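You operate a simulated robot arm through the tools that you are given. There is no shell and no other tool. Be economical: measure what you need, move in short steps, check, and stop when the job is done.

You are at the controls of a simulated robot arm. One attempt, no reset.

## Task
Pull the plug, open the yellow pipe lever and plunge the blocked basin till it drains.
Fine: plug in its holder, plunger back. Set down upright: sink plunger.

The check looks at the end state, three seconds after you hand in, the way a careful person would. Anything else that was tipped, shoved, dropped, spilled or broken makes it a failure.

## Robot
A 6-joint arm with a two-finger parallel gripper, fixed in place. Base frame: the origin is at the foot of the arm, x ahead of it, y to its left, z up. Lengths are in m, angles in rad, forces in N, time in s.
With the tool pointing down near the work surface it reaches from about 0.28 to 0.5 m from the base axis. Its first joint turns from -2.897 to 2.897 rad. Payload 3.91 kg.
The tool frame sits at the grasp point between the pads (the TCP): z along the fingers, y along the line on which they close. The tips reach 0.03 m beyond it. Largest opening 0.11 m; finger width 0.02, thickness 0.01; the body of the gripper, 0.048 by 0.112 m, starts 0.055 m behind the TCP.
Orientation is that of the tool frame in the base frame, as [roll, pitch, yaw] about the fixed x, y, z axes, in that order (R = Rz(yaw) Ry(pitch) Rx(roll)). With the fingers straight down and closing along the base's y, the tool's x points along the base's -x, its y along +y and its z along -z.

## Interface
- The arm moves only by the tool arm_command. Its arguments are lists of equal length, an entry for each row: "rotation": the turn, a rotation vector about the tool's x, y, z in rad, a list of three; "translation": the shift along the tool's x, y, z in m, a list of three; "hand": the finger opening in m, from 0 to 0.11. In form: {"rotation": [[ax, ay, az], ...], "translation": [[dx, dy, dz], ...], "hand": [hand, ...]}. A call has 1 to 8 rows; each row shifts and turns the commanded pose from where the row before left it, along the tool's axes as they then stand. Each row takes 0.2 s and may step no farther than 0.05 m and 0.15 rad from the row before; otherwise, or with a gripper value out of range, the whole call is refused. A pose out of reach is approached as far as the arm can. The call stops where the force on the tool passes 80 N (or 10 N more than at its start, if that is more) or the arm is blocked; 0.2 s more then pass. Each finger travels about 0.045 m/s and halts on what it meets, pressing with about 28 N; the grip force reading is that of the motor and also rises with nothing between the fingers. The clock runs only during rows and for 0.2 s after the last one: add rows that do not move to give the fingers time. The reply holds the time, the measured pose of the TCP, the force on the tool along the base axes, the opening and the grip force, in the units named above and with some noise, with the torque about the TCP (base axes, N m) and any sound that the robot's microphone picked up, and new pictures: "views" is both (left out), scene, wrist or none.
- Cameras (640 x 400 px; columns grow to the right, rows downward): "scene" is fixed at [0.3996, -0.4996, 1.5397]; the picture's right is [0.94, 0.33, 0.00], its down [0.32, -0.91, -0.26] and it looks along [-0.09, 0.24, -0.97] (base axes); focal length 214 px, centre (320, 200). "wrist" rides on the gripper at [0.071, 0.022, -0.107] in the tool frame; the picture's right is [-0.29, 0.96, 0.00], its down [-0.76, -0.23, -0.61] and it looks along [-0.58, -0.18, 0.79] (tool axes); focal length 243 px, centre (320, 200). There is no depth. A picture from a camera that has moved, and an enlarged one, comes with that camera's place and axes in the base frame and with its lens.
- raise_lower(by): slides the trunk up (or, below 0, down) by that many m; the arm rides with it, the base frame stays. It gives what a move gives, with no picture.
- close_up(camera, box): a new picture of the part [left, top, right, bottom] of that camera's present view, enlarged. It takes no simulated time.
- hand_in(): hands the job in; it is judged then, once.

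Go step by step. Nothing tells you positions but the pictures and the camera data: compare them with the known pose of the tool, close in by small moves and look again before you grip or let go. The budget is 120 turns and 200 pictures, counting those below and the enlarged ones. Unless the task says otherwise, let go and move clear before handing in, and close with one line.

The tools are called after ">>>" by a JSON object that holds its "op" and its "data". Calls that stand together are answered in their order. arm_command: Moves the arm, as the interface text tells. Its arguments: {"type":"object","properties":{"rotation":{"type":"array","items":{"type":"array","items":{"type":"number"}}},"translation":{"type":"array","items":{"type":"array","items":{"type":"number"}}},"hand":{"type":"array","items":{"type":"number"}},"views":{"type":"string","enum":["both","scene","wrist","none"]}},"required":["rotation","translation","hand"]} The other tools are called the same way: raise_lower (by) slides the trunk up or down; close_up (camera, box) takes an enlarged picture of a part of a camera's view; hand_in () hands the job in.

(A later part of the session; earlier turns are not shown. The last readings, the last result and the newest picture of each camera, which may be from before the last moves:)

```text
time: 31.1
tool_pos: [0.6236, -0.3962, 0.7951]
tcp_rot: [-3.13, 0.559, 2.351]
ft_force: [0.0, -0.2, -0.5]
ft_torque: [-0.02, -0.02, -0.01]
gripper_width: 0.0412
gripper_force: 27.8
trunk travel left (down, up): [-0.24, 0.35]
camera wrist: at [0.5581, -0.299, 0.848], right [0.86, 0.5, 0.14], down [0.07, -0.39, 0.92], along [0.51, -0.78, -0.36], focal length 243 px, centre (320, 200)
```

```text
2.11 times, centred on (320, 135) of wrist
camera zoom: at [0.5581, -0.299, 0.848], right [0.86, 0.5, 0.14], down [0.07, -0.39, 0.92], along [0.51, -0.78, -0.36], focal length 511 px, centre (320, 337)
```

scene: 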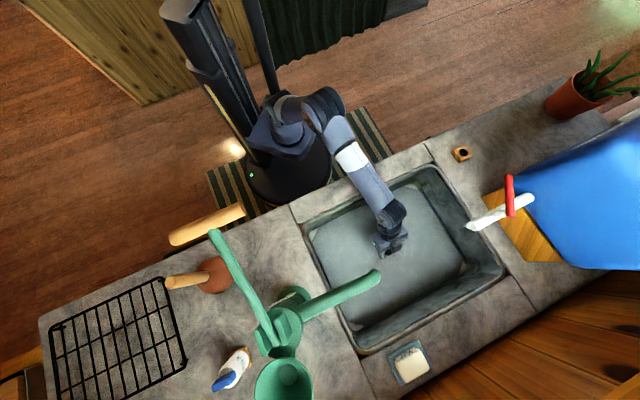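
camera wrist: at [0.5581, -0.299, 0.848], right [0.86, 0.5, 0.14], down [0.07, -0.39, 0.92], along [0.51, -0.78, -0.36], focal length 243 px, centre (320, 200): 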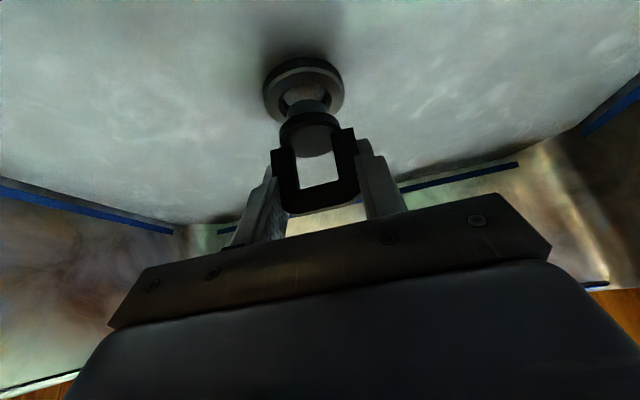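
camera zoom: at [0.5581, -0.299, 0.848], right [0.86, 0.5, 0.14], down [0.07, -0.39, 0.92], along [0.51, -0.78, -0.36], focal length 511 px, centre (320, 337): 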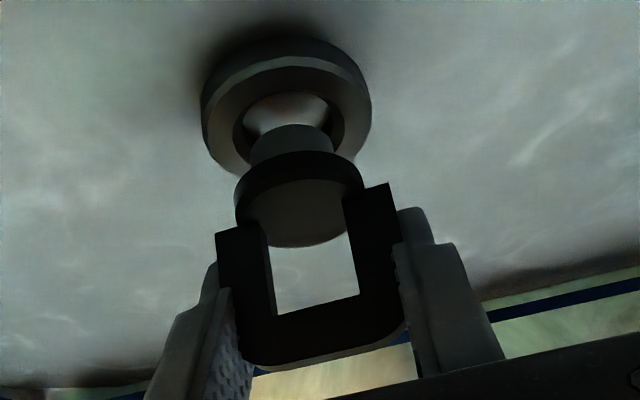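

The holder's hole is at about (0.734, -0.027, 0.889). I'll raise the trunk to lift the plug clear, then pull back toward the robot.

>>> {"op": "raise_lower", "data": {"by": 0.22}}

>>> {"op": "arm_command", "data": {"rotation": [[0, 0, 0], [0, 0, 0], [0, 0, 0], [0, 0, 0], [0, 0, 0], [0, 0, 0]], "translation": [[0.0254, 0, -0.0159], [0.0254, 0, -0.0159], [0.0254, 0.03, -0.0159], [0.0254, 0.03, -0.0159], [0.0254, 0.03, -0.0159], [0, 0.04, 0]], "hand": [0.02, 0.02, 0.02, 0.02, 0.02, 0.02]}}

```text
time: 33.5
tool_pos: [0.6238, -0.3974, 1.0132]
tcp_rot: [-3.131, 0.557, 2.353]
ft_force: [-0.4, 0.1, -0.8]
ft_torque: [0.02, 0.0, 0.0]
gripper_width: 0.0413
gripper_force: 28.1
trunk travel left (down, up): [-0.46, 0.13]
```

```text
time: 34.9
tool_pos: [0.6124, -0.1987, 1.0119]
tcp_rot: [-3.132, 0.556, 2.354]
ft_force: [0.2, 0.4, 0.2]
ft_torque: [0.04, 0.02, 0.01]
gripper_width: 0.0409
gripper_force: 28.0
trunk travel left (down, up): [-0.46, 0.13]
camera wrist: at [0.5456, -0.1001, 1.0652], right [0.86, 0.49, 0.14], down [0.07, -0.39, 0.92], along [0.51, -0.78, -0.37], focal length 243 px, centre (320, 200)
```

scene: 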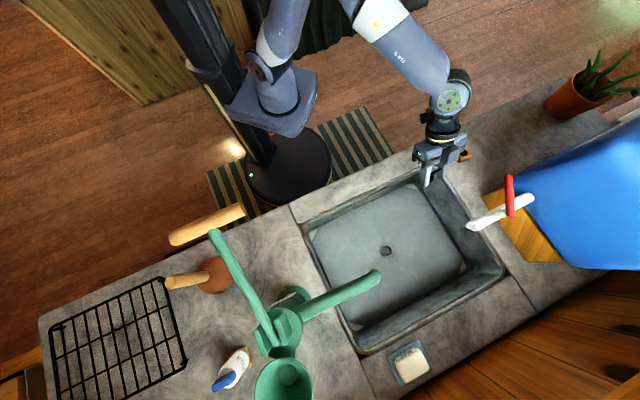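
wrist: 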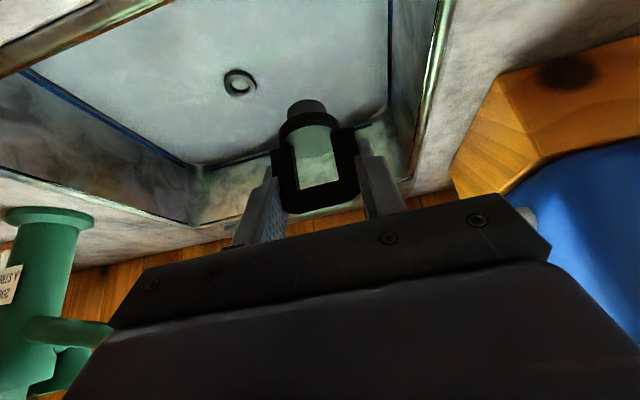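

>>> {"op": "arm_command", "data": {"rotation": [[-0.0637, 0, -0.1017], [-0.0637, 0, -0.1017], [-0.0637, 0, -0.1017], [0, 0, 0], [0, 0, 0], [0, 0, 0], [0, 0, 0]], "translation": [[0, 0, 0], [0, 0, 0], [0, 0, 0], [-0.0068, 0.0414, 0.0042], [-0.0068, 0.0414, 0.0042], [-0.0068, 0.0414, 0.0042], [-0.0068, 0.0414, 0.0042]], "hand": [0.02, 0.02, 0.02, 0.02, 0.02, 0.02, 0.02]}}

```text
time: 36.5
tool_pos: [0.7106, -0.061, 1.0095]
tcp_rot: [-3.131, 0.553, 2.711]
ft_force: [-0.8, 0.2, -0.2]
ft_torque: [0.01, 0.02, -0.03]
gripper_width: 0.0412
gripper_force: 27.9
trunk travel left (down, up): [-0.46, 0.13]
camera wrist: at [0.6144, 0.0073, 1.0649], right [0.63, 0.76, 0.14], down [0.2, -0.34, 0.92], along [0.75, -0.55, -0.37], focal length 243 px, centre (320, 200)
```

scene: 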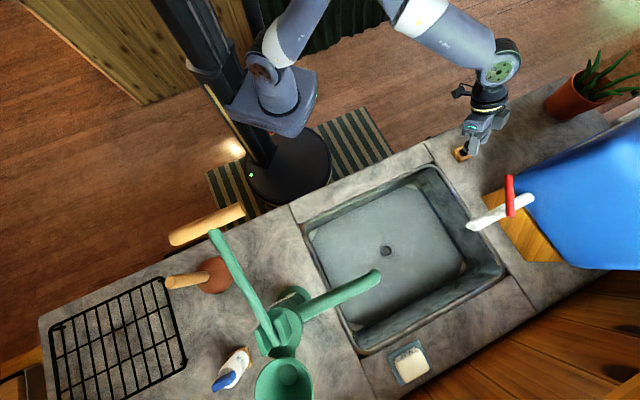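
wrist: 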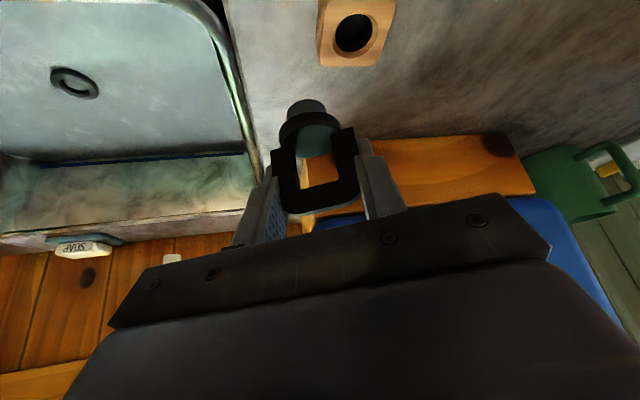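

The holder's hole appears at about (0.737, -0.029). I'll move so the plug's stem is above it and lower to 2 cm clearance.

>>> {"op": "arm_command", "data": {"rotation": [[0, 0, 0], [0, 0, 0], [0, 0, 0], [0, 0, 0]], "translation": [[-0.007, 0.02, 0.0044], [-0.007, 0.02, 0.0044], [0.013, 0, 0.021], [0.013, 0, 0.021]], "hand": [0.02, 0.02, 0.02, 0.02]}}

>>> {"op": "close_up", "data": {"camera": "scene", "box": [430, 120, 510, 180]}}

>>> {"op": "close_up", "data": {"camera": "wrist", "box": [220, 20, 460, 220]}}

```text
time: 37.5
tool_pos: [0.7429, -0.032, 0.9611]
tcp_rot: [-3.134, 0.553, 2.711]
ft_force: [0.1, -0.7, -1.6]
ft_torque: [0.01, 0.04, -0.03]
gripper_width: 0.041
gripper_force: 27.8
trunk travel left (down, up): [-0.46, 0.13]
camera wrist: at [0.646, 0.0357, 1.0147], right [0.63, 0.76, 0.15], down [0.2, -0.34, 0.92], along [0.75, -0.55, -0.37], focal length 243 px, centre (320, 200)
```

scene: 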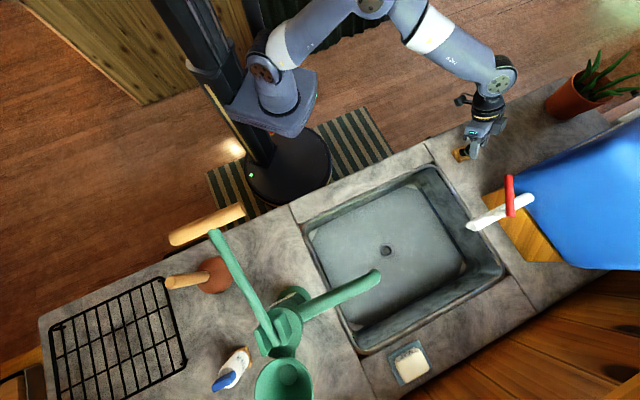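
wrist: 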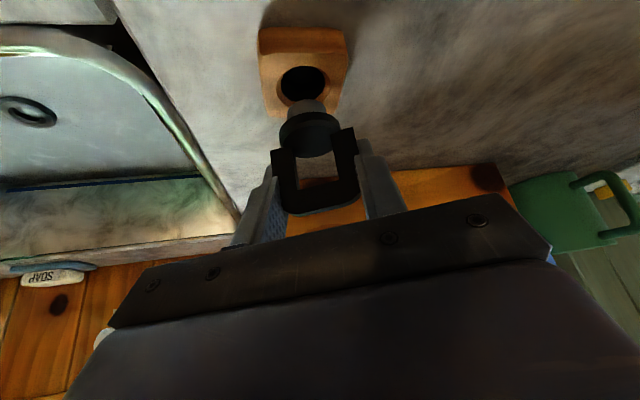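

```text
6.67 times, centred on (470, 150) of scene
camera zoom: at [0.3996, -0.4996, 1.5397], right [0.94, 0.33, 0.0], down [0.32, -0.91, -0.26], along [-0.09, 0.24, -0.97], focal length 1430 px, centre (-680, 533)
```

zoom: 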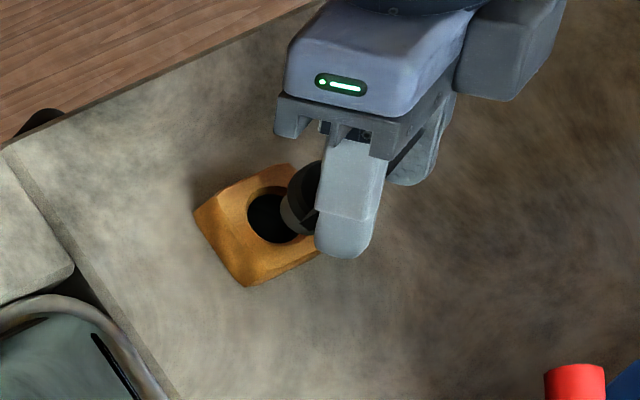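

```text
2.00 times, centred on (340, 120) of wrist
camera zoom: at [0.646, 0.0357, 1.0147], right [0.63, 0.76, 0.15], down [0.2, -0.34, 0.92], along [0.75, -0.55, -0.37], focal length 485 px, centre (280, 360)
```

zoom: 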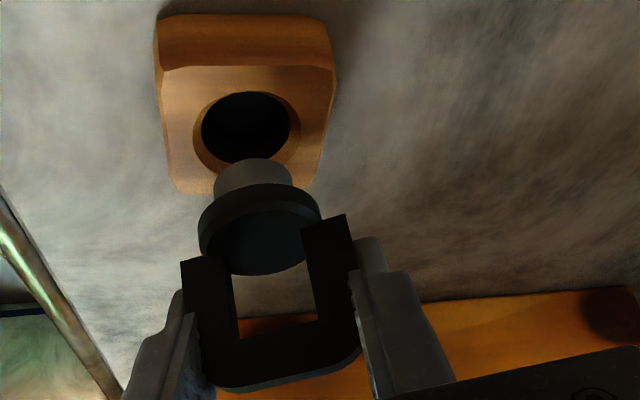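

Stem bottom is at about (0.737, -0.031, 0.905) and the hole at (0.733, -0.030, 0.892), nearly aligned. I'll make a small correction and lower to the entry.

>>> {"op": "arm_command", "data": {"rotation": [[0, 0, 0], [0, 0, 0]], "translation": [[0.0025, -0.001, -0.0015], [0.0055, 0, 0.0088]], "hand": [0.02, 0.02], "views": "none"}}

>>> {"op": "close_up", "data": {"camera": "scene", "box": [440, 130, 496, 172]}}

>>> {"op": "close_up", "data": {"camera": "wrist", "box": [260, 60, 380, 160]}}

```text
time: 38.1
tool_pos: [0.7395, -0.0324, 0.9496]
tcp_rot: [-3.134, 0.554, 2.712]
ft_force: [-0.5, -0.1, 0.7]
ft_torque: [-0.03, -0.02, 0.03]
gripper_width: 0.0413
gripper_force: 27.9
trunk travel left (down, up): [-0.46, 0.13]
```

```text
9.52 times, centred on (468, 151) of scene
camera zoom: at [0.3996, -0.4996, 1.5397], right [0.94, 0.33, 0.0], down [0.32, -0.91, -0.26], along [-0.09, 0.24, -0.97], focal length 2043 px, centre (-1090, 667)
```

zoom: 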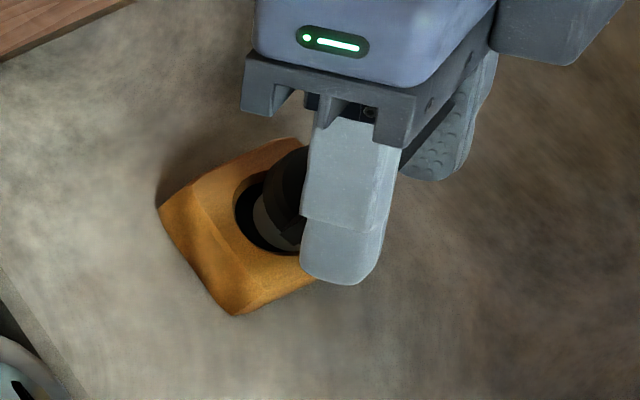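

```text
4.00 times, centred on (320, 110) of wrist
camera zoom: at [0.6427, 0.036, 1.0044], right [0.63, 0.77, 0.14], down [0.2, -0.34, 0.92], along [0.75, -0.55, -0.37], focal length 970 px, centre (320, 560)
```

zoom: 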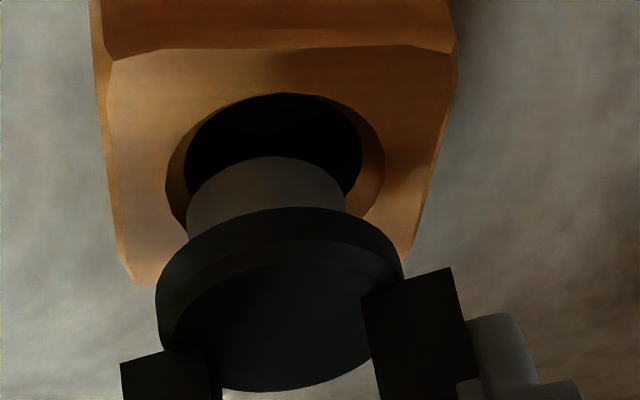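

>>> {"op": "arm_command", "data": {"rotation": [[0, 0, 0], [0, 0, 0]], "translation": [[0.0026, 0.001, 0.0043], [0.0026, 0, 0.0043]], "hand": [0.02, 0.02], "views": "none"}}

>>> {"op": "close_up", "data": {"camera": "wrist", "box": [260, 60, 380, 160]}}

>>> {"op": "close_up", "data": {"camera": "scene", "box": [440, 130, 496, 172]}}

```text
time: 38.7
tool_pos: [0.7386, -0.0317, 0.9458]
tcp_rot: [-3.138, 0.563, 2.708]
ft_force: [-7.2, 0.5, 23.8]
ft_torque: [-0.22, 0.16, -0.04]
gripper_width: 0.0416
gripper_force: 28.3
trunk travel left (down, up): [-0.46, 0.13]
```

```text
4.00 times, centred on (320, 110) of wrist
camera zoom: at [0.6422, 0.0369, 0.9991], right [0.63, 0.77, 0.15], down [0.19, -0.34, 0.92], along [0.76, -0.55, -0.36], focal length 970 px, centre (320, 560)
```

zoom: 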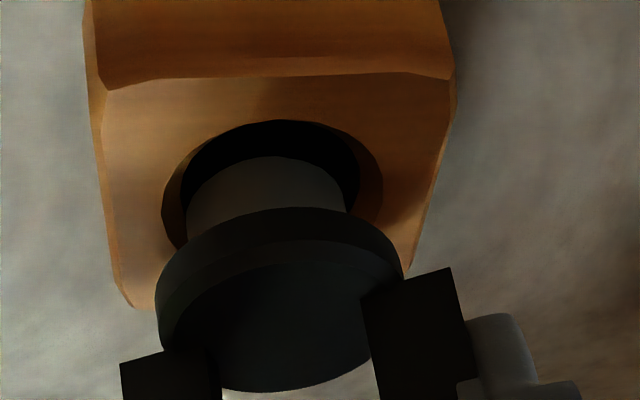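

```text
9.52 times, centred on (468, 151) of scene
camera zoom: at [0.3996, -0.4996, 1.5397], right [0.94, 0.33, 0.0], down [0.32, -0.91, -0.26], along [-0.09, 0.24, -0.97], focal length 2043 px, centre (-1090, 667)
```

zoom: 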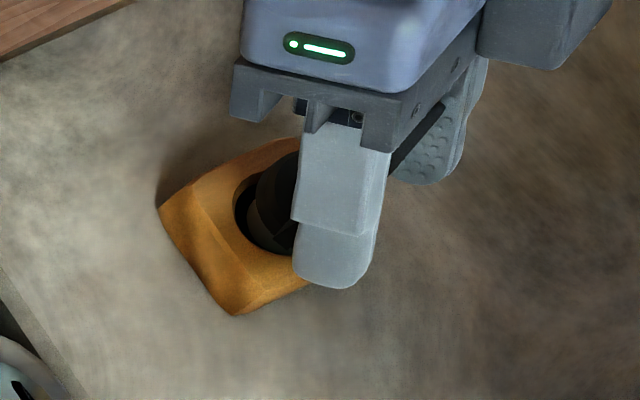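

The stem is catching the hole's outer edge, so I'll lift slightly, shift 4 mm toward the robot and lower again.

>>> {"op": "arm_command", "data": {"rotation": [[0, 0, 0], [0, 0, 0], [0, 0, 0], [0, 0, 0]], "translation": [[-0.0026, 0, -0.0043], [0.0034, 0.001, -0.0021], [0.0032, 0, 0.005], [0.0032, 0, 0.005]], "hand": [0.02, 0.02, 0.02, 0.02], "views": "none"}}

>>> {"op": "close_up", "data": {"camera": "wrist", "box": [260, 60, 380, 160]}}

>>> {"op": "close_up", "data": {"camera": "scene", "box": [440, 130, 496, 172]}}

```text
time: 39.7
tool_pos: [0.7352, -0.0286, 0.9355]
tcp_rot: [-3.132, 0.554, 2.713]
ft_force: [-1.5, 1.2, 3.4]
ft_torque: [-0.03, 0.03, 0.04]
gripper_width: 0.0414
gripper_force: 27.5
trunk travel left (down, up): [-0.46, 0.13]
```

```text
4.00 times, centred on (320, 110) of wrist
camera zoom: at [0.6398, 0.0395, 0.9881], right [0.63, 0.77, 0.15], down [0.2, -0.34, 0.92], along [0.75, -0.55, -0.37], focal length 970 px, centre (320, 560)
```

zoom: 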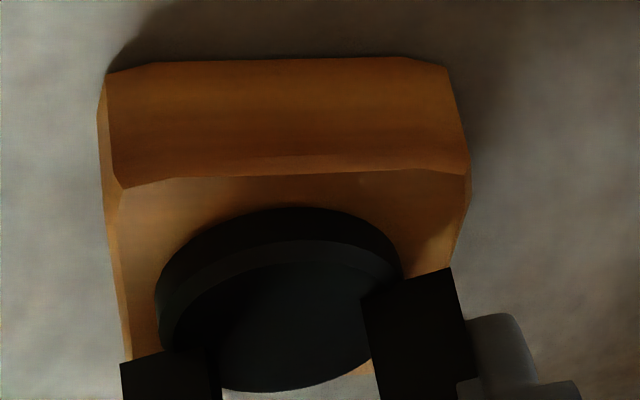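

```text
9.52 times, centred on (468, 151) of scene
camera zoom: at [0.3996, -0.4996, 1.5397], right [0.94, 0.33, 0.0], down [0.32, -0.91, -0.26], along [-0.09, 0.24, -0.97], focal length 2043 px, centre (-1090, 667)
```

zoom: 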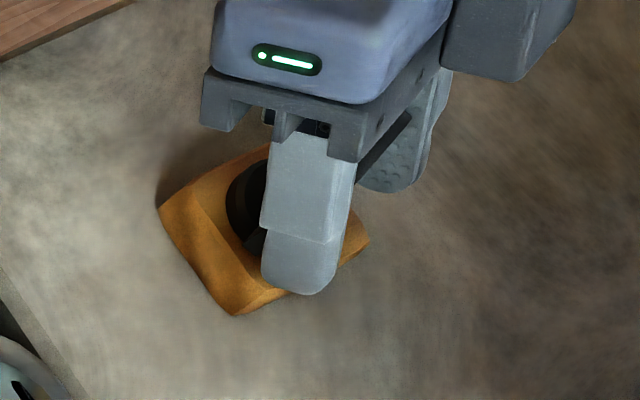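

The stem has entered. I'll lower gently until the flange seats.

>>> {"op": "arm_command", "data": {"rotation": [[0, 0, 0], [0, 0, 0]], "translation": [[0.0016, 0, 0.0025], [0.0016, 0, 0.0025]], "hand": [0.02, 0.02], "views": "none"}}

>>> {"op": "close_up", "data": {"camera": "wrist", "box": [240, 60, 400, 220]}}

```text
time: 40.3
tool_pos: [0.7362, -0.0295, 0.9333]
tcp_rot: [-3.138, 0.565, 2.71]
ft_force: [-4.6, -0.7, 28.7]
ft_torque: [-0.21, -0.18, 0.01]
gripper_width: 0.0416
gripper_force: 27.7
trunk travel left (down, up): [-0.46, 0.13]
```

```text
2.50 times, centred on (320, 140) of wrist
camera zoom: at [0.639, 0.0394, 0.9867], right [0.62, 0.77, 0.15], down [0.19, -0.34, 0.92], along [0.76, -0.55, -0.36], focal length 606 px, centre (320, 350)
```

zoom: 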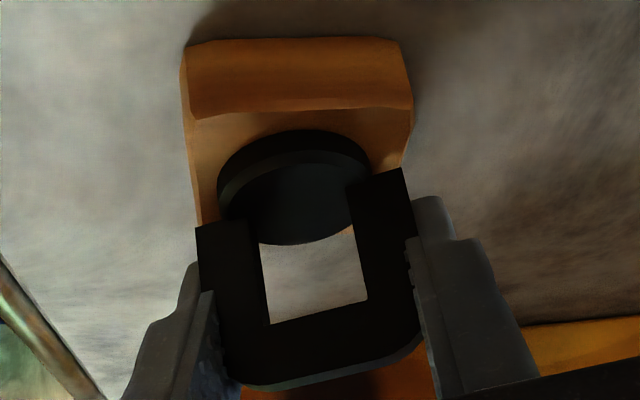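

Flange is on the block. I'll relieve the push and release.

>>> {"op": "arm_command", "data": {"rotation": [[0, 0, 0], [0, 0, 0], [0, 0, 0], [0, 0, 0]], "translation": [[-0.001, 0, -0.0017], [0, 0, 0], [0, 0, 0], [0, 0, 0]], "hand": [0.03, 0.05, 0.075, 0.08], "views": "none"}}

>>> {"op": "close_up", "data": {"camera": "wrist", "box": [200, 40, 440, 230]}}

>>> {"op": "close_up", "data": {"camera": "scene", "box": [440, 130, 496, 172]}}

```text
time: 41.3
tool_pos: [0.7364, -0.028, 0.9291]
tcp_rot: [-3.134, 0.551, 2.713]
ft_force: [0.1, 0.2, -0.7]
ft_torque: [-0.02, 0.02, -0.01]
gripper_width: 0.08
gripper_force: 0.0
trunk travel left (down, up): [-0.46, 0.13]
```

```text
2.11 times, centred on (320, 135) of wrist
camera zoom: at [0.6399, 0.0404, 0.9824], right [0.63, 0.77, 0.14], down [0.2, -0.34, 0.92], along [0.75, -0.55, -0.37], focal length 511 px, centre (320, 337)
```

zoom: 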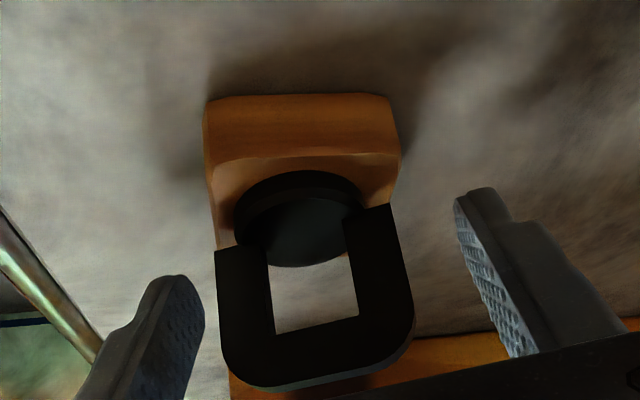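

```text
9.52 times, centred on (468, 151) of scene
camera zoom: at [0.3996, -0.4996, 1.5397], right [0.94, 0.33, 0.0], down [0.32, -0.91, -0.26], along [-0.09, 0.24, -0.97], focal length 2043 px, centre (-1090, 667)
```

zoom: 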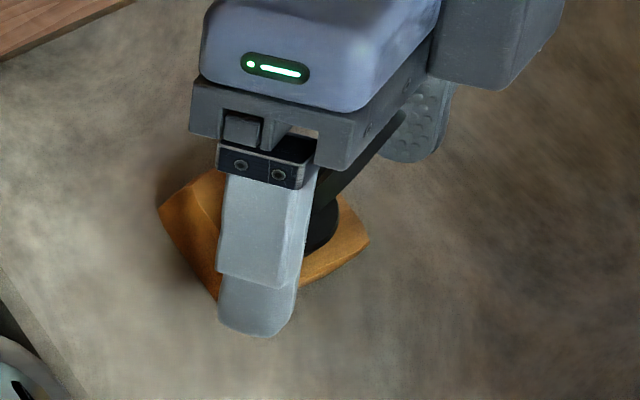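

The plug is seated in its holder. I'll retreat upward, then move toward the front of the cabinet for the lever.

>>> {"op": "raise_lower", "data": {"by": 0.12}}

>>> {"op": "arm_command", "data": {"rotation": [[0.06, 0, 0.1], [0.06, 0, 0.1], [0.06, 0, 0.1], [0, -0.1, 0], [0, -0.1, 0], [0, -0.1, 0]], "translation": [[0.03, 0, -0.02], [0.03, -0.01, -0.02], [0.03, -0.01, -0.02], [0.03, -0.03, -0.02], [0.03, -0.03, -0.02], [0.03, -0.03, -0.02]], "hand": [0.05, 0.02, 0, 0, 0, 0]}}

>>> {"op": "close_up", "data": {"camera": "scene", "box": [440, 130, 496, 172]}}

```text
time: 42.8
tool_pos: [0.7361, -0.0291, 1.0505]
tcp_rot: [-3.134, 0.555, 2.713]
ft_force: [-0.5, 0.0, 0.1]
ft_torque: [-0.01, 0.0, -0.01]
gripper_width: 0.0802
gripper_force: 0.0
trunk travel left (down, up): [-0.58, 0.01]
```

```text
time: 44.2
tool_pos: [0.4936, 0.0239, 1.0477]
tcp_rot: [-3.138, 0.857, 2.366]
ft_force: [0.3, -0.3, -0.3]
ft_torque: [0.0, -0.01, 0.0]
gripper_width: 0.0
gripper_force: 27.8
trunk travel left (down, up): [-0.58, 0.01]
camera wrist: at [0.4186, 0.1294, 1.0645], right [0.81, 0.55, 0.22], down [-0.13, -0.19, 0.97], along [0.57, -0.82, -0.08], focal length 243 px, centre (320, 200)
```

scene: 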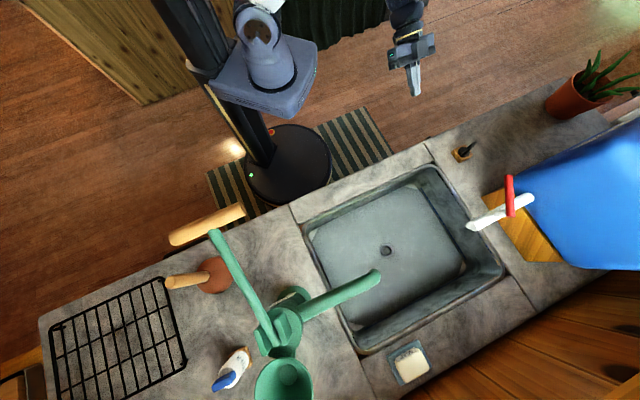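
wrist: 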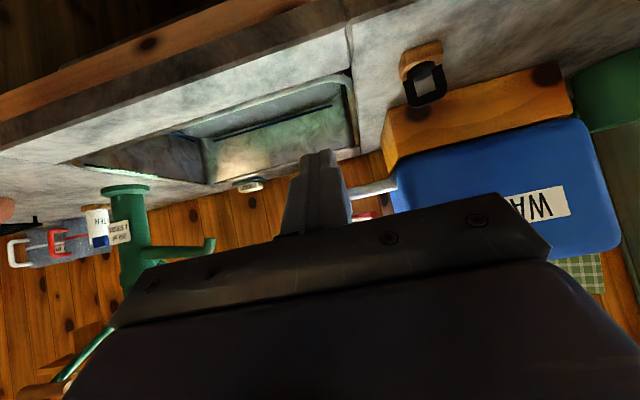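

```text
9.52 times, centred on (468, 151) of scene
camera zoom: at [0.3996, -0.4996, 1.5397], right [0.94, 0.33, 0.0], down [0.32, -0.91, -0.26], along [-0.09, 0.24, -0.97], focal length 2043 px, centre (-1090, 667)
```

zoom: 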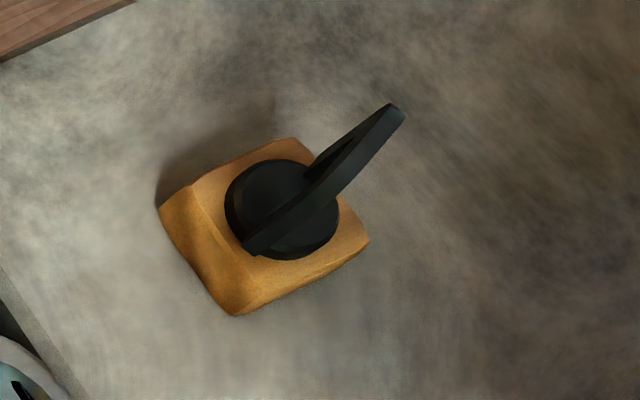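

The plug stands correctly in its holder. Now I'm in front of the counter with free space, so I'll tilt the tool toward horizontal.

>>> {"op": "arm_command", "data": {"rotation": [[0, -0.14, 0], [0, -0.14, 0], [0, -0.14, 0], [0, -0.14, 0], [0, -0.12, 0]], "translation": [[0, 0, 0], [0, 0, 0], [0, 0, 0], [0, 0, 0], [0, 0, 0]], "hand": [0, 0, 0, 0, 0], "views": "scene"}}

```text
time: 45.4
tool_pos: [0.4937, 0.0231, 1.0467]
tcp_rot: [-3.091, 1.537, 2.407]
ft_force: [0.5, 0.0, 0.9]
ft_torque: [-0.03, -0.03, -0.03]
gripper_width: 0.0
gripper_force: 27.7
trunk travel left (down, up): [-0.58, 0.01]
```

scene: 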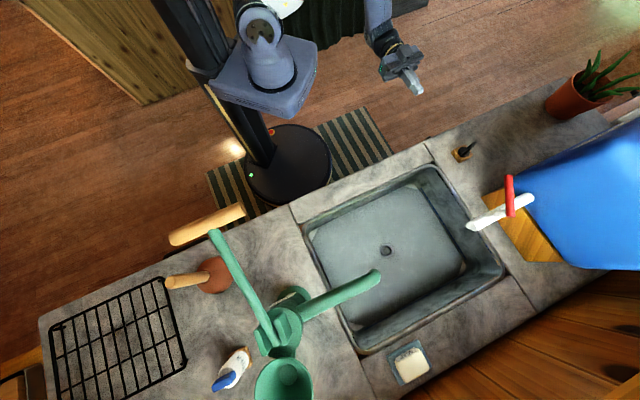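

The tool is horizontal. I'll slide along the counter to u≈0.13, then lower.

>>> {"op": "arm_command", "data": {"rotation": [[0, 0, 0], [0, 0, 0], [0, 0, 0], [0, 0, 0], [0, 0, 0]], "translation": [[0, -0.045, 0], [0, -0.045, 0], [0, -0.045, 0], [0, -0.045, 0], [0, -0.045, 0]], "hand": [0, 0, 0, 0, 0], "views": "scene"}}

```text
time: 46.6
tool_pos: [0.3836, -0.1142, 1.1235]
tcp_rot: [-3.003, 1.532, 2.494]
ft_force: [-0.1, 0.3, 0.1]
ft_torque: [0.0, 0.01, 0.02]
gripper_width: 0.0
gripper_force: 28.0
out of reach, approached as far as the arm can: row 2, 3, 4, 5
trunk travel left (down, up): [-0.58, 0.01]
```

scene: 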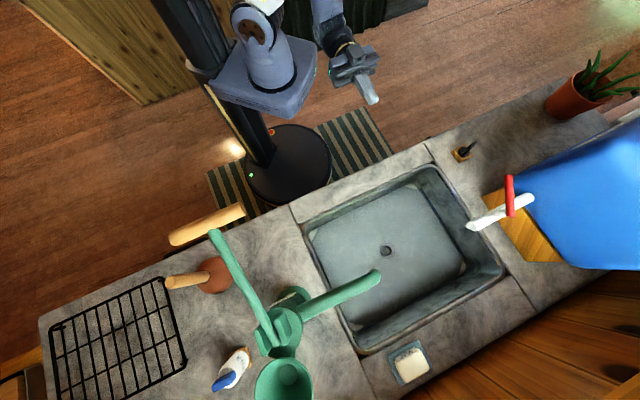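

That is too close to the base; the minimum radius is about 0.46 with a horizontal tool. I'll back out to u≈0.32, then lower and enter the cabinet diagonally.

>>> {"op": "arm_command", "data": {"rotation": [[0, 0, 0], [0, 0, 0], [0, 0, 0], [0, 0, 0], [0, 0, 0]], "translation": [[0, 0.04, 0], [0, 0.04, 0], [0, 0.04, 0], [0, 0.04, 0], [0, 0.02, 0]], "hand": [0, 0, 0, 0, 0], "views": "none"}}

>>> {"op": "raise_lower", "data": {"by": -0.2}}

>>> {"op": "arm_command", "data": {"rotation": [[0, 0, 0]], "translation": [[0, 0, 0]], "hand": [0]}}

```text
time: 47.8
tool_pos: [0.5106, 0.0152, 1.1229]
tcp_rot: [-3.048, 1.535, 2.452]
ft_force: [0.2, 0.2, -0.1]
ft_torque: [-0.03, 0.0, 0.01]
gripper_width: 0.0
gripper_force: 28.1
trunk travel left (down, up): [-0.58, 0.01]
```

```text
time: 49.9
tool_pos: [0.5111, 0.0141, 0.9227]
tcp_rot: [-3.068, 1.536, 2.43]
ft_force: [-0.2, 0.5, -0.1]
ft_torque: [-0.01, 0.05, 0.03]
gripper_width: 0.0
gripper_force: 28.3
trunk travel left (down, up): [-0.38, 0.21]
```

```text
time: 50.3
tool_pos: [0.5114, 0.0147, 0.9234]
tcp_rot: [-3.066, 1.536, 2.432]
ft_force: [0.0, 0.2, 0.0]
ft_torque: [-0.01, -0.01, 0.02]
gripper_width: 0.0
gripper_force: 28.2
trunk travel left (down, up): [-0.38, 0.21]
camera wrist: at [0.449, 0.1068, 0.856], right [0.68, 0.67, 0.29], down [-0.57, 0.25, 0.78], along [0.45, -0.7, 0.55], focal length 243 px, centre (320, 200)
```

scene: 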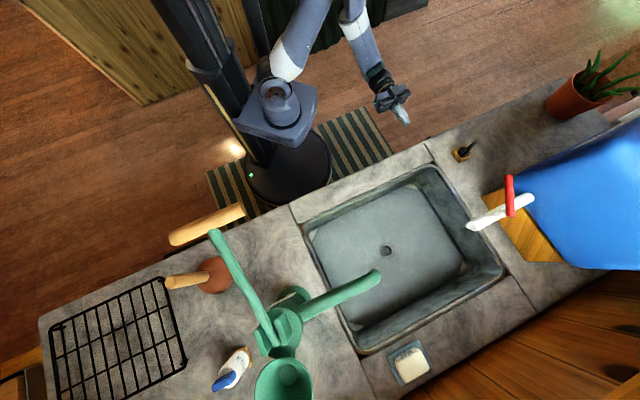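
wrist: 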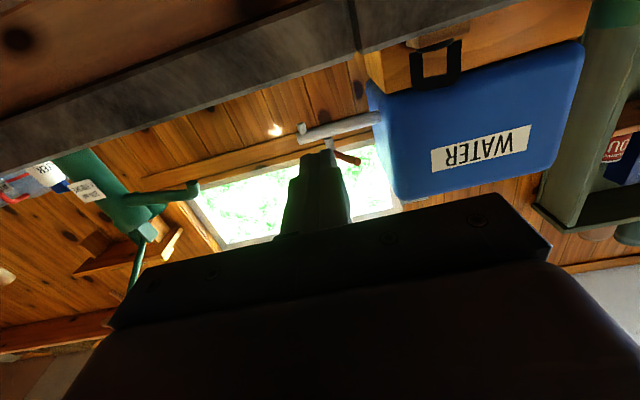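

>>> {"op": "raise_lower", "data": {"by": -0.28}}

>>> {"op": "arm_command", "data": {"rotation": [[0, 0, 0]], "translation": [[0, 0, 0]], "hand": [0]}}

```text
time: 53.2
tool_pos: [0.5122, 0.0148, 0.6432]
tcp_rot: [-3.066, 1.535, 2.43]
ft_force: [0.1, 0.6, 0.8]
ft_torque: [0.0, -0.01, 0.01]
gripper_width: 0.0
gripper_force: 27.8
trunk travel left (down, up): [-0.1, 0.49]
```

```text
time: 53.6
tool_pos: [0.5116, 0.0148, 0.6438]
tcp_rot: [-3.067, 1.535, 2.433]
ft_force: [0.6, 0.7, 0.0]
ft_torque: [0.0, 0.0, 0.01]
gripper_width: 0.0001
gripper_force: 28.1
trunk travel left (down, up): [-0.1, 0.49]
camera wrist: at [0.449, 0.1068, 0.576], right [0.68, 0.67, 0.29], down [-0.57, 0.25, 0.78], along [0.45, -0.7, 0.55], focal length 243 px, centre (320, 200)
```

scene: 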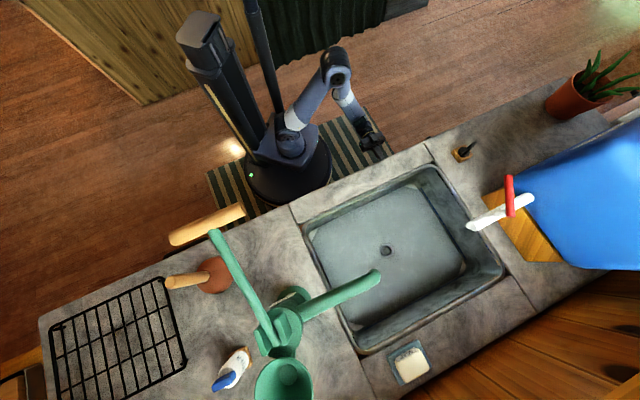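
wrist: 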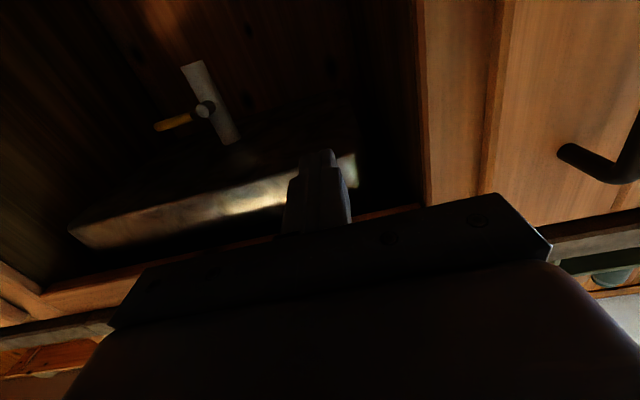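

I have a clear view of the valve: hub at n=0.676, u=0.164, z=0.626, lever tip at u=0.074. I'll move diagonally into the cabinet to a spot in front of and above the lever.

>>> {"op": "arm_command", "data": {"rotation": [[0, 0, 0], [0, 0, 0], [0, 0, 0], [0, 0, 0], [0, 0, 0], [0, 0, 0], [0, 0, 0]], "translation": [[-0.001, -0.036, 0.03], [-0.001, -0.036, 0.03], [-0.001, -0.036, 0.03], [-0.001, -0.036, 0.03], [-0.001, -0.036, 0.03], [-0.001, -0.036, 0.03], [-0.001, -0.036, 0.03]], "hand": [0, 0, 0, 0, 0, 0, 0]}}

```text
time: 55.2
tool_pos: [0.482, -0.313, 0.6455]
tcp_rot: [-2.962, 1.533, 2.53]
ft_force: [0.0, 0.1, -0.6]
ft_torque: [0.0, -0.02, -0.01]
gripper_width: 0.0001
gripper_force: 27.8
trunk travel left (down, up): [-0.1, 0.49]
camera wrist: at [0.4197, -0.2202, 0.5777], right [0.69, 0.67, 0.28], down [-0.57, 0.25, 0.78], along [0.45, -0.7, 0.55], focal length 243 px, centre (320, 200)
```

scene: 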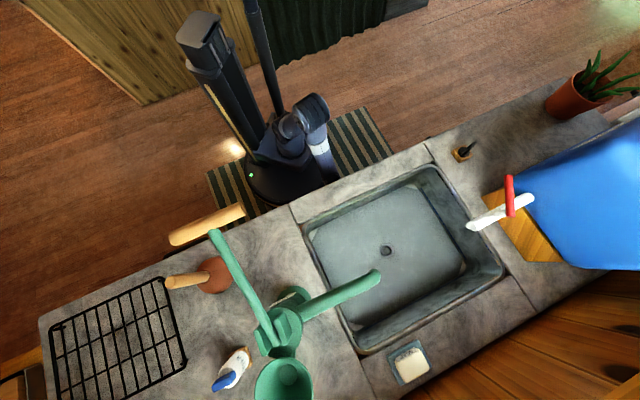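
wrist: 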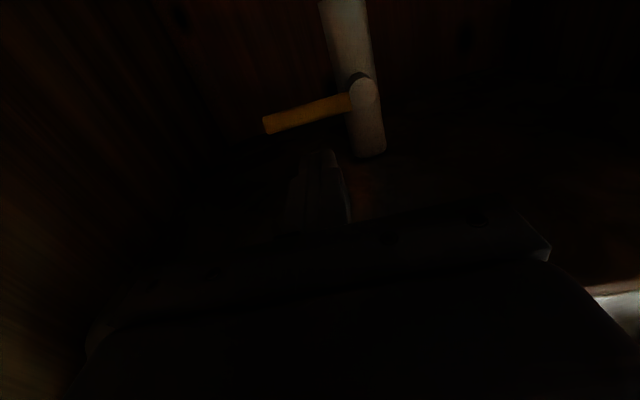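

Good match. Now I'll move the closed fingertips to just above the lever.

>>> {"op": "arm_command", "data": {"rotation": [[0, 0, 0], [0, 0, 0], [0, 0, 0]], "translation": [[-0.0085, -0.0145, 0], [-0.0015, 0, 0.0415], [-0.0015, 0, 0.0415]], "hand": [0, 0, 0], "views": "wrist"}}

>>> {"op": "close_up", "data": {"camera": "wrist", "box": [200, 40, 460, 220]}}

```text
time: 56.0
tool_pos: [0.5414, -0.3655, 0.6541]
tcp_rot: [-3.056, 1.532, 2.434]
ft_force: [0.3, 0.3, 0.6]
ft_torque: [0.02, 0.0, -0.03]
gripper_width: 0.0
gripper_force: 28.2
out of reach, approached as far as the arm can: row 1, 2, 3
trunk travel left (down, up): [-0.1, 0.49]
camera wrist: at [0.4805, -0.2721, 0.5878], right [0.69, 0.66, 0.29], down [-0.57, 0.25, 0.78], along [0.45, -0.7, 0.55], focal length 243 px, centre (320, 200)
```

wrist: 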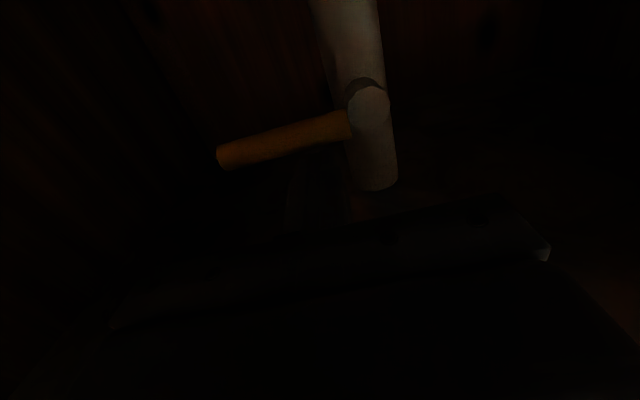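

```text
2.22 times, centred on (330, 130) of wrist
camera zoom: at [0.4805, -0.2721, 0.5878], right [0.69, 0.66, 0.29], down [-0.57, 0.25, 0.78], along [0.45, -0.7, 0.55], focal length 539 px, centre (298, 356)
```

zoom: 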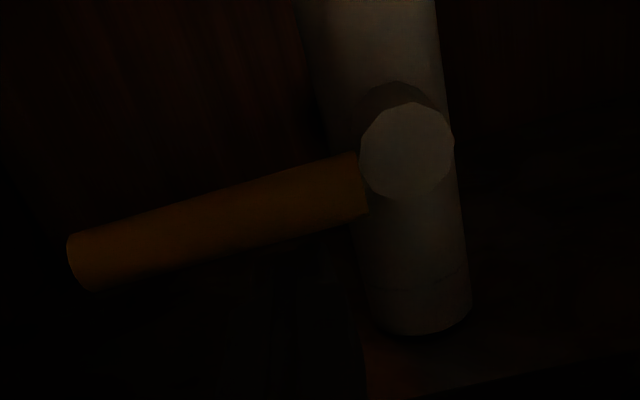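

>>> {"op": "arm_command", "data": {"rotation": [[0, 0, 0], [0, 0, 0]], "translation": [[0.005, -0.015, 0], [0.01, 0, 0]], "hand": [0, 0], "views": "none"}}

```text
time: 56.6
tool_pos: [0.5407, -0.3602, 0.6403]
tcp_rot: [-3.068, 1.535, 2.423]
ft_force: [-0.5, -0.9, 0.9]
ft_torque: [0.0, 0.02, -0.03]
gripper_width: 0.0
gripper_force: 28.2
out of reach, approached as far as the arm can: row 1, 2
trunk travel left (down, up): [-0.1, 0.49]
```

The arm is near a reach limit here. I'll back out a little, lower the trunk and re-raise with the arm for a better posture.

>>> {"op": "arm_command", "data": {"rotation": [[0, 0, 0], [0, 0, 0]], "translation": [[0, 0, -0.04], [0, 0, -0.04]], "hand": [0, 0], "views": "none"}}

>>> {"op": "raise_lower", "data": {"by": -0.09}}

>>> {"op": "arm_command", "data": {"rotation": [[0, 0, 0], [0, 0, 0], [0, 0, 0]], "translation": [[-0.04, 0, 0], [-0.04, 0, 0], [-0.01, 0, 0]], "hand": [0, 0, 0]}}

```text
time: 57.2
tool_pos: [0.4854, -0.3038, 0.6429]
tcp_rot: [-3.066, 1.533, 2.434]
ft_force: [0.1, -0.3, 0.5]
ft_torque: [0.0, -0.01, -0.01]
gripper_width: 0.0
gripper_force: 28.4
trunk travel left (down, up): [-0.1, 0.49]
```

```text
time: 58.4
tool_pos: [0.4861, -0.3025, 0.5555]
tcp_rot: [-3.067, 1.537, 2.431]
ft_force: [0.2, -0.1, 1.1]
ft_torque: [-0.02, 0.01, 0.0]
gripper_width: 0.0
gripper_force: 28.1
trunk travel left (down, up): [-0.01, 0.58]
```

```text
time: 59.2
tool_pos: [0.4883, -0.3076, 0.6445]
tcp_rot: [-3.062, 1.535, 2.439]
ft_force: [-0.5, 0.3, 0.2]
ft_torque: [0.0, 0.01, 0.0]
gripper_width: 0.0
gripper_force: 28.2
trunk travel left (down, up): [-0.01, 0.58]
camera wrist: at [0.4252, -0.214, 0.5767], right [0.68, 0.67, 0.29], down [-0.57, 0.25, 0.78], along [0.45, -0.7, 0.55], focal length 243 px, centre (320, 200)
```

scene: 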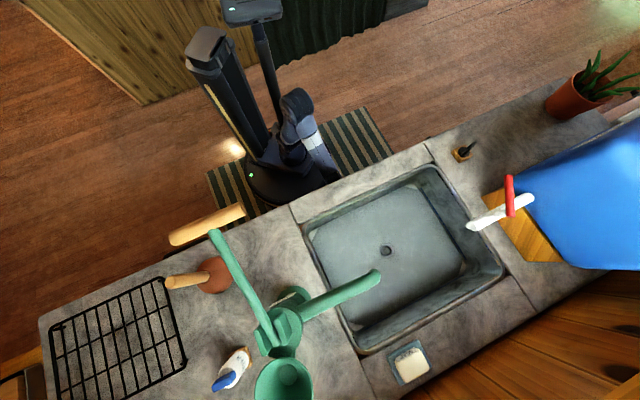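
wrist: 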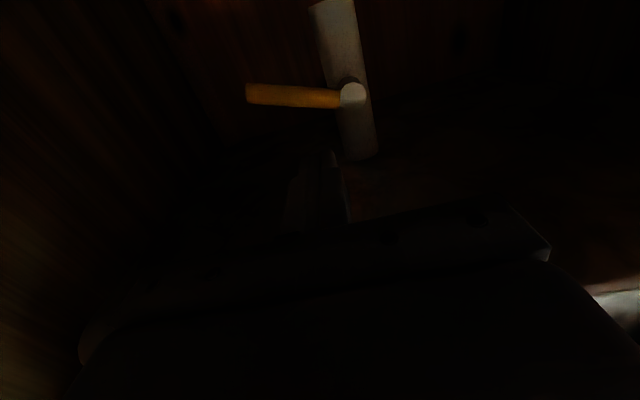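

The lever already dropped about 20°, so down is the right direction and it moves easily. I'll re-approach above it, deeper this time.

>>> {"op": "arm_command", "data": {"rotation": [[0, 0, 0], [0, 0, 0], [0, 0, 0]], "translation": [[-0.004, -0.02, 0.01], [-0.0015, 0, 0.038], [-0.0015, 0, 0.038]], "hand": [0, 0, 0], "views": "wrist"}}

```text
time: 60.0
tool_pos: [0.536, -0.3807, 0.6478]
tcp_rot: [-3.065, 1.535, 2.428]
ft_force: [-0.5, -0.8, 0.5]
ft_torque: [0.0, 0.02, 0.01]
gripper_width: 0.0
gripper_force: 28.2
trunk travel left (down, up): [-0.01, 0.58]
camera wrist: at [0.4737, -0.2875, 0.5808], right [0.69, 0.67, 0.29], down [-0.57, 0.25, 0.78], along [0.45, -0.7, 0.55], focal length 243 px, centre (320, 200)
```

wrist: 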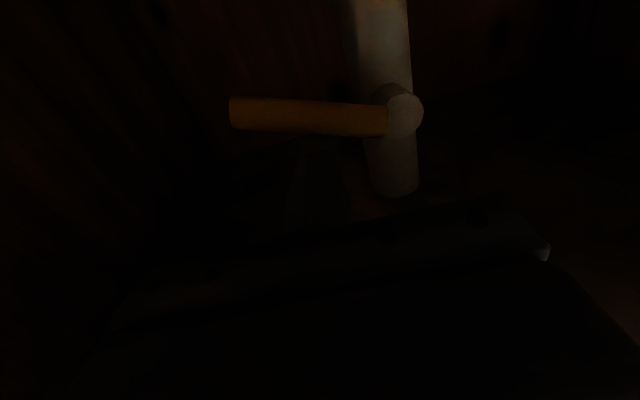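

In position. Now I'll sweep the lever down along its arc.

>>> {"op": "arm_command", "data": {"rotation": [[0, 0, 0], [0, 0, 0], [0, 0, 0], [0, 0, 0], [0, 0, 0], [0, 0, 0]], "translation": [[0.02, 0.002, 0], [0.018, 0.002, 0], [0.016, 0.0105, 0], [0.009, 0.0103, 0], [0.006, 0.0124, 0], [0.002, 0.004, 0]], "hand": [0, 0, 0, 0, 0, 0], "views": "wrist"}}

```text
time: 61.4
tool_pos: [0.5587, -0.3538, 0.5827]
tcp_rot: [2.901, 1.543, 2.097]
ft_force: [-59.6, -30.5, 21.9]
ft_torque: [-0.04, -0.44, -0.65]
gripper_width: 0.0
gripper_force: 27.6
out of reach, approached as far as the arm can: row 2
trunk travel left (down, up): [-0.01, 0.58]
camera wrist: at [0.4982, -0.2602, 0.5148], right [0.69, 0.66, 0.3], down [-0.58, 0.26, 0.77], along [0.43, -0.71, 0.56], focal length 243 px, centre (320, 200)
```

wrist: 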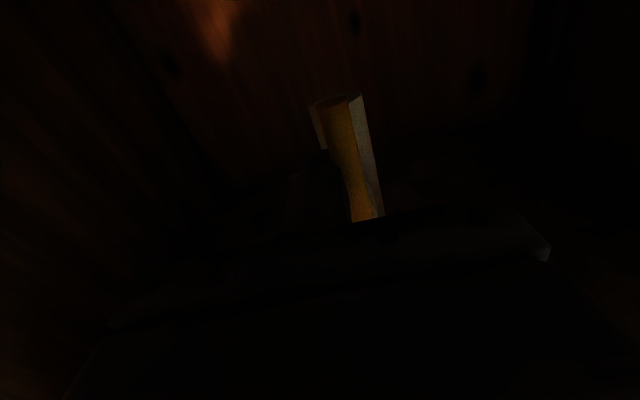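

The lever is now parallel to the pipe and at its stop. I'll ease off and back out.

>>> {"op": "arm_command", "data": {"rotation": [[0, 0, 0], [0, 0, 0], [0, 0, 0]], "translation": [[0, -0.02, 0], [0, 0, -0.04], [0, 0, -0.04]], "hand": [0, 0, 0], "views": "wrist"}}

>>> {"op": "close_up", "data": {"camera": "wrist", "box": [260, 0, 440, 120]}}

```text
time: 62.2
tool_pos: [0.495, -0.3046, 0.58]
tcp_rot: [-3.061, 1.533, 2.436]
ft_force: [0.7, 0.1, 0.4]
ft_torque: [-0.01, 0.01, -0.02]
gripper_width: 0.0
gripper_force: 27.8
trunk travel left (down, up): [-0.01, 0.58]
camera wrist: at [0.4316, -0.2123, 0.5125], right [0.68, 0.67, 0.29], down [-0.57, 0.25, 0.78], along [0.45, -0.7, 0.55], focal length 243 px, centre (320, 200)
```

wrist: 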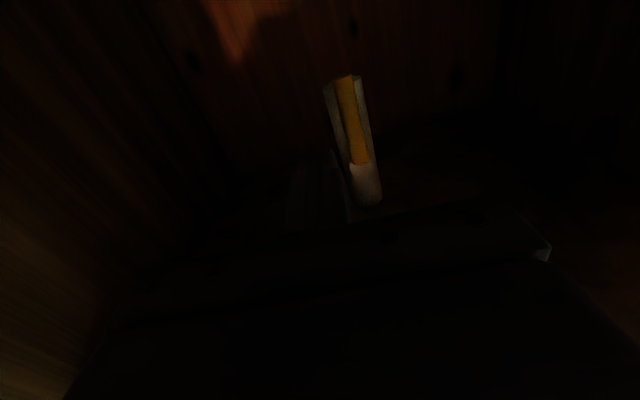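

```text
3.33 times, centred on (350, 60) of wrist
camera zoom: at [0.4316, -0.2123, 0.5125], right [0.68, 0.67, 0.29], down [-0.57, 0.25, 0.78], along [0.45, -0.7, 0.55], focal length 809 px, centre (220, 667)
```

zoom: 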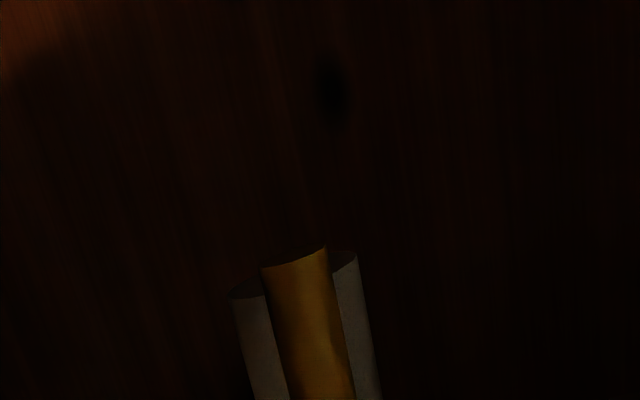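

The lever is open. I'll exit the cabinet along the reverse path.

>>> {"op": "arm_command", "data": {"rotation": [[0, 0, 0], [0, 0, 0], [0, 0, 0], [0, 0, 0], [0, 0, 0], [0, 0, 0], [0, 0, 0]], "translation": [[0, 0.034, -0.031], [0, 0.034, -0.031], [0, 0.034, -0.031], [0, 0.034, -0.031], [0, 0.034, -0.031], [0, 0.034, -0.031], [0, 0.034, -0.031]], "hand": [0, 0, 0, 0, 0, 0, 0], "views": "wrist"}}

```text
time: 63.8
tool_pos: [0.5079, 0.0176, 0.5886]
tcp_rot: [-3.062, 1.534, 2.437]
ft_force: [-1.1, 0.2, 0.2]
ft_torque: [0.01, 0.03, -0.01]
gripper_width: 0.0
gripper_force: 28.3
trunk travel left (down, up): [-0.01, 0.58]
camera wrist: at [0.4464, 0.1103, 0.5213], right [0.68, 0.67, 0.29], down [-0.57, 0.25, 0.78], along [0.45, -0.7, 0.55], focal length 243 px, centre (320, 200)
```

wrist: 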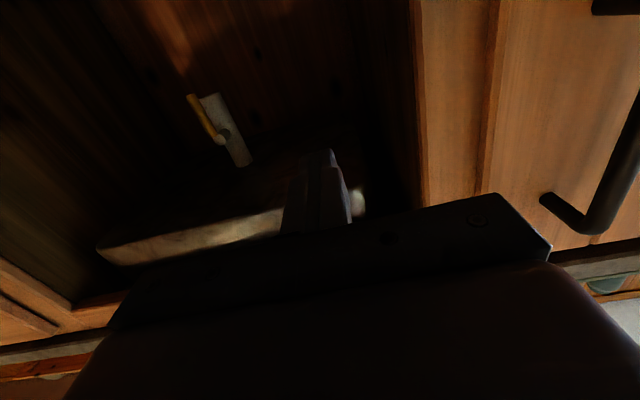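

I'll tilt the camera down to check that the bucket is under the pipe.

>>> {"op": "arm_command", "data": {"rotation": [[0, 0.14, 0], [0, 0.14, 0], [0, 0.14, 0], [0, 0.14, 0], [0, 0.14, 0]], "translation": [[0, 0, 0], [0, 0, 0], [0, 0, 0], [0, 0, 0], [0, 0, 0]], "hand": [0, 0, 0, 0, 0], "views": "wrist"}}

```text
time: 65.0
tool_pos: [0.5098, 0.0176, 0.5872]
tcp_rot: [-3.14, 0.832, 2.359]
ft_force: [0.2, 0.0, 0.4]
ft_torque: [-0.01, 0.05, 0.02]
gripper_width: 0.0
gripper_force: 28.1
trunk travel left (down, up): [-0.01, 0.58]
camera wrist: at [0.4344, 0.1222, 0.6076], right [0.81, 0.54, 0.21], down [-0.12, -0.2, 0.97], along [0.57, -0.82, -0.1], focal length 243 px, centre (320, 200)
```

wrist: 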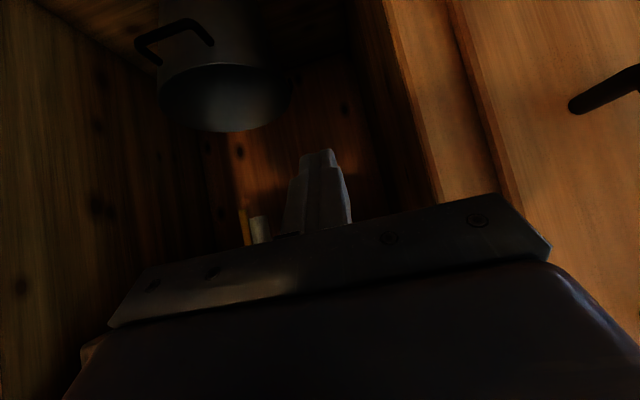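

The pipe outlet is well inside the bucket rim, so draining should be safe. Next is the plunger, standing at about (0.135, -0.646) with its handle top at z≈1.08. I'll raise the trunk and traverse there.

>>> {"op": "raise_lower", "data": {"by": 0.4}}

>>> {"op": "raise_lower", "data": {"by": 0.11}}

>>> {"op": "arm_command", "data": {"rotation": [[0, 0, 0], [0, 0, 0], [0, 0, 0], [0, 0, 0], [0, 0, 0], [0, 0, 0]], "translation": [[-0.0135, -0.045, 0.0147], [-0.0135, -0.045, 0.0147], [-0.0135, -0.045, 0.0147], [-0.0135, -0.045, 0.0147], [-0.0135, -0.045, 0.0147], [-0.0135, -0.045, 0.0147]], "hand": [0, 0, 0, 0, 0, 0], "views": "scene"}}

```text
time: 68.8
tool_pos: [0.5097, 0.0166, 0.988]
tcp_rot: [-3.138, 0.836, 2.36]
ft_force: [0.3, 0.7, 0.1]
ft_torque: [-0.02, 0.0, 0.0]
gripper_width: 0.0002
gripper_force: 28.0
trunk travel left (down, up): [-0.41, 0.18]
```

```text
time: 70.3
tool_pos: [0.5085, 0.0175, 1.098]
tcp_rot: [-3.138, 0.836, 2.36]
ft_force: [-0.7, 0.0, -0.4]
ft_torque: [-0.02, -0.02, -0.01]
gripper_width: 0.0001
gripper_force: 28.1
trunk travel left (down, up): [-0.52, 0.07]
```

```text
time: 71.7
tool_pos: [0.4028, -0.2591, 1.0992]
tcp_rot: [-3.138, 0.834, 2.358]
ft_force: [0.7, 0.1, -0.5]
ft_torque: [0.01, 0.04, 0.01]
gripper_width: 0.0
gripper_force: 28.2
trunk travel left (down, up): [-0.52, 0.07]
```

scene: 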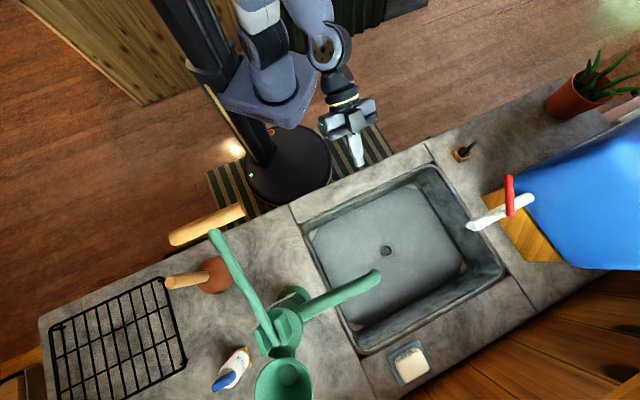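

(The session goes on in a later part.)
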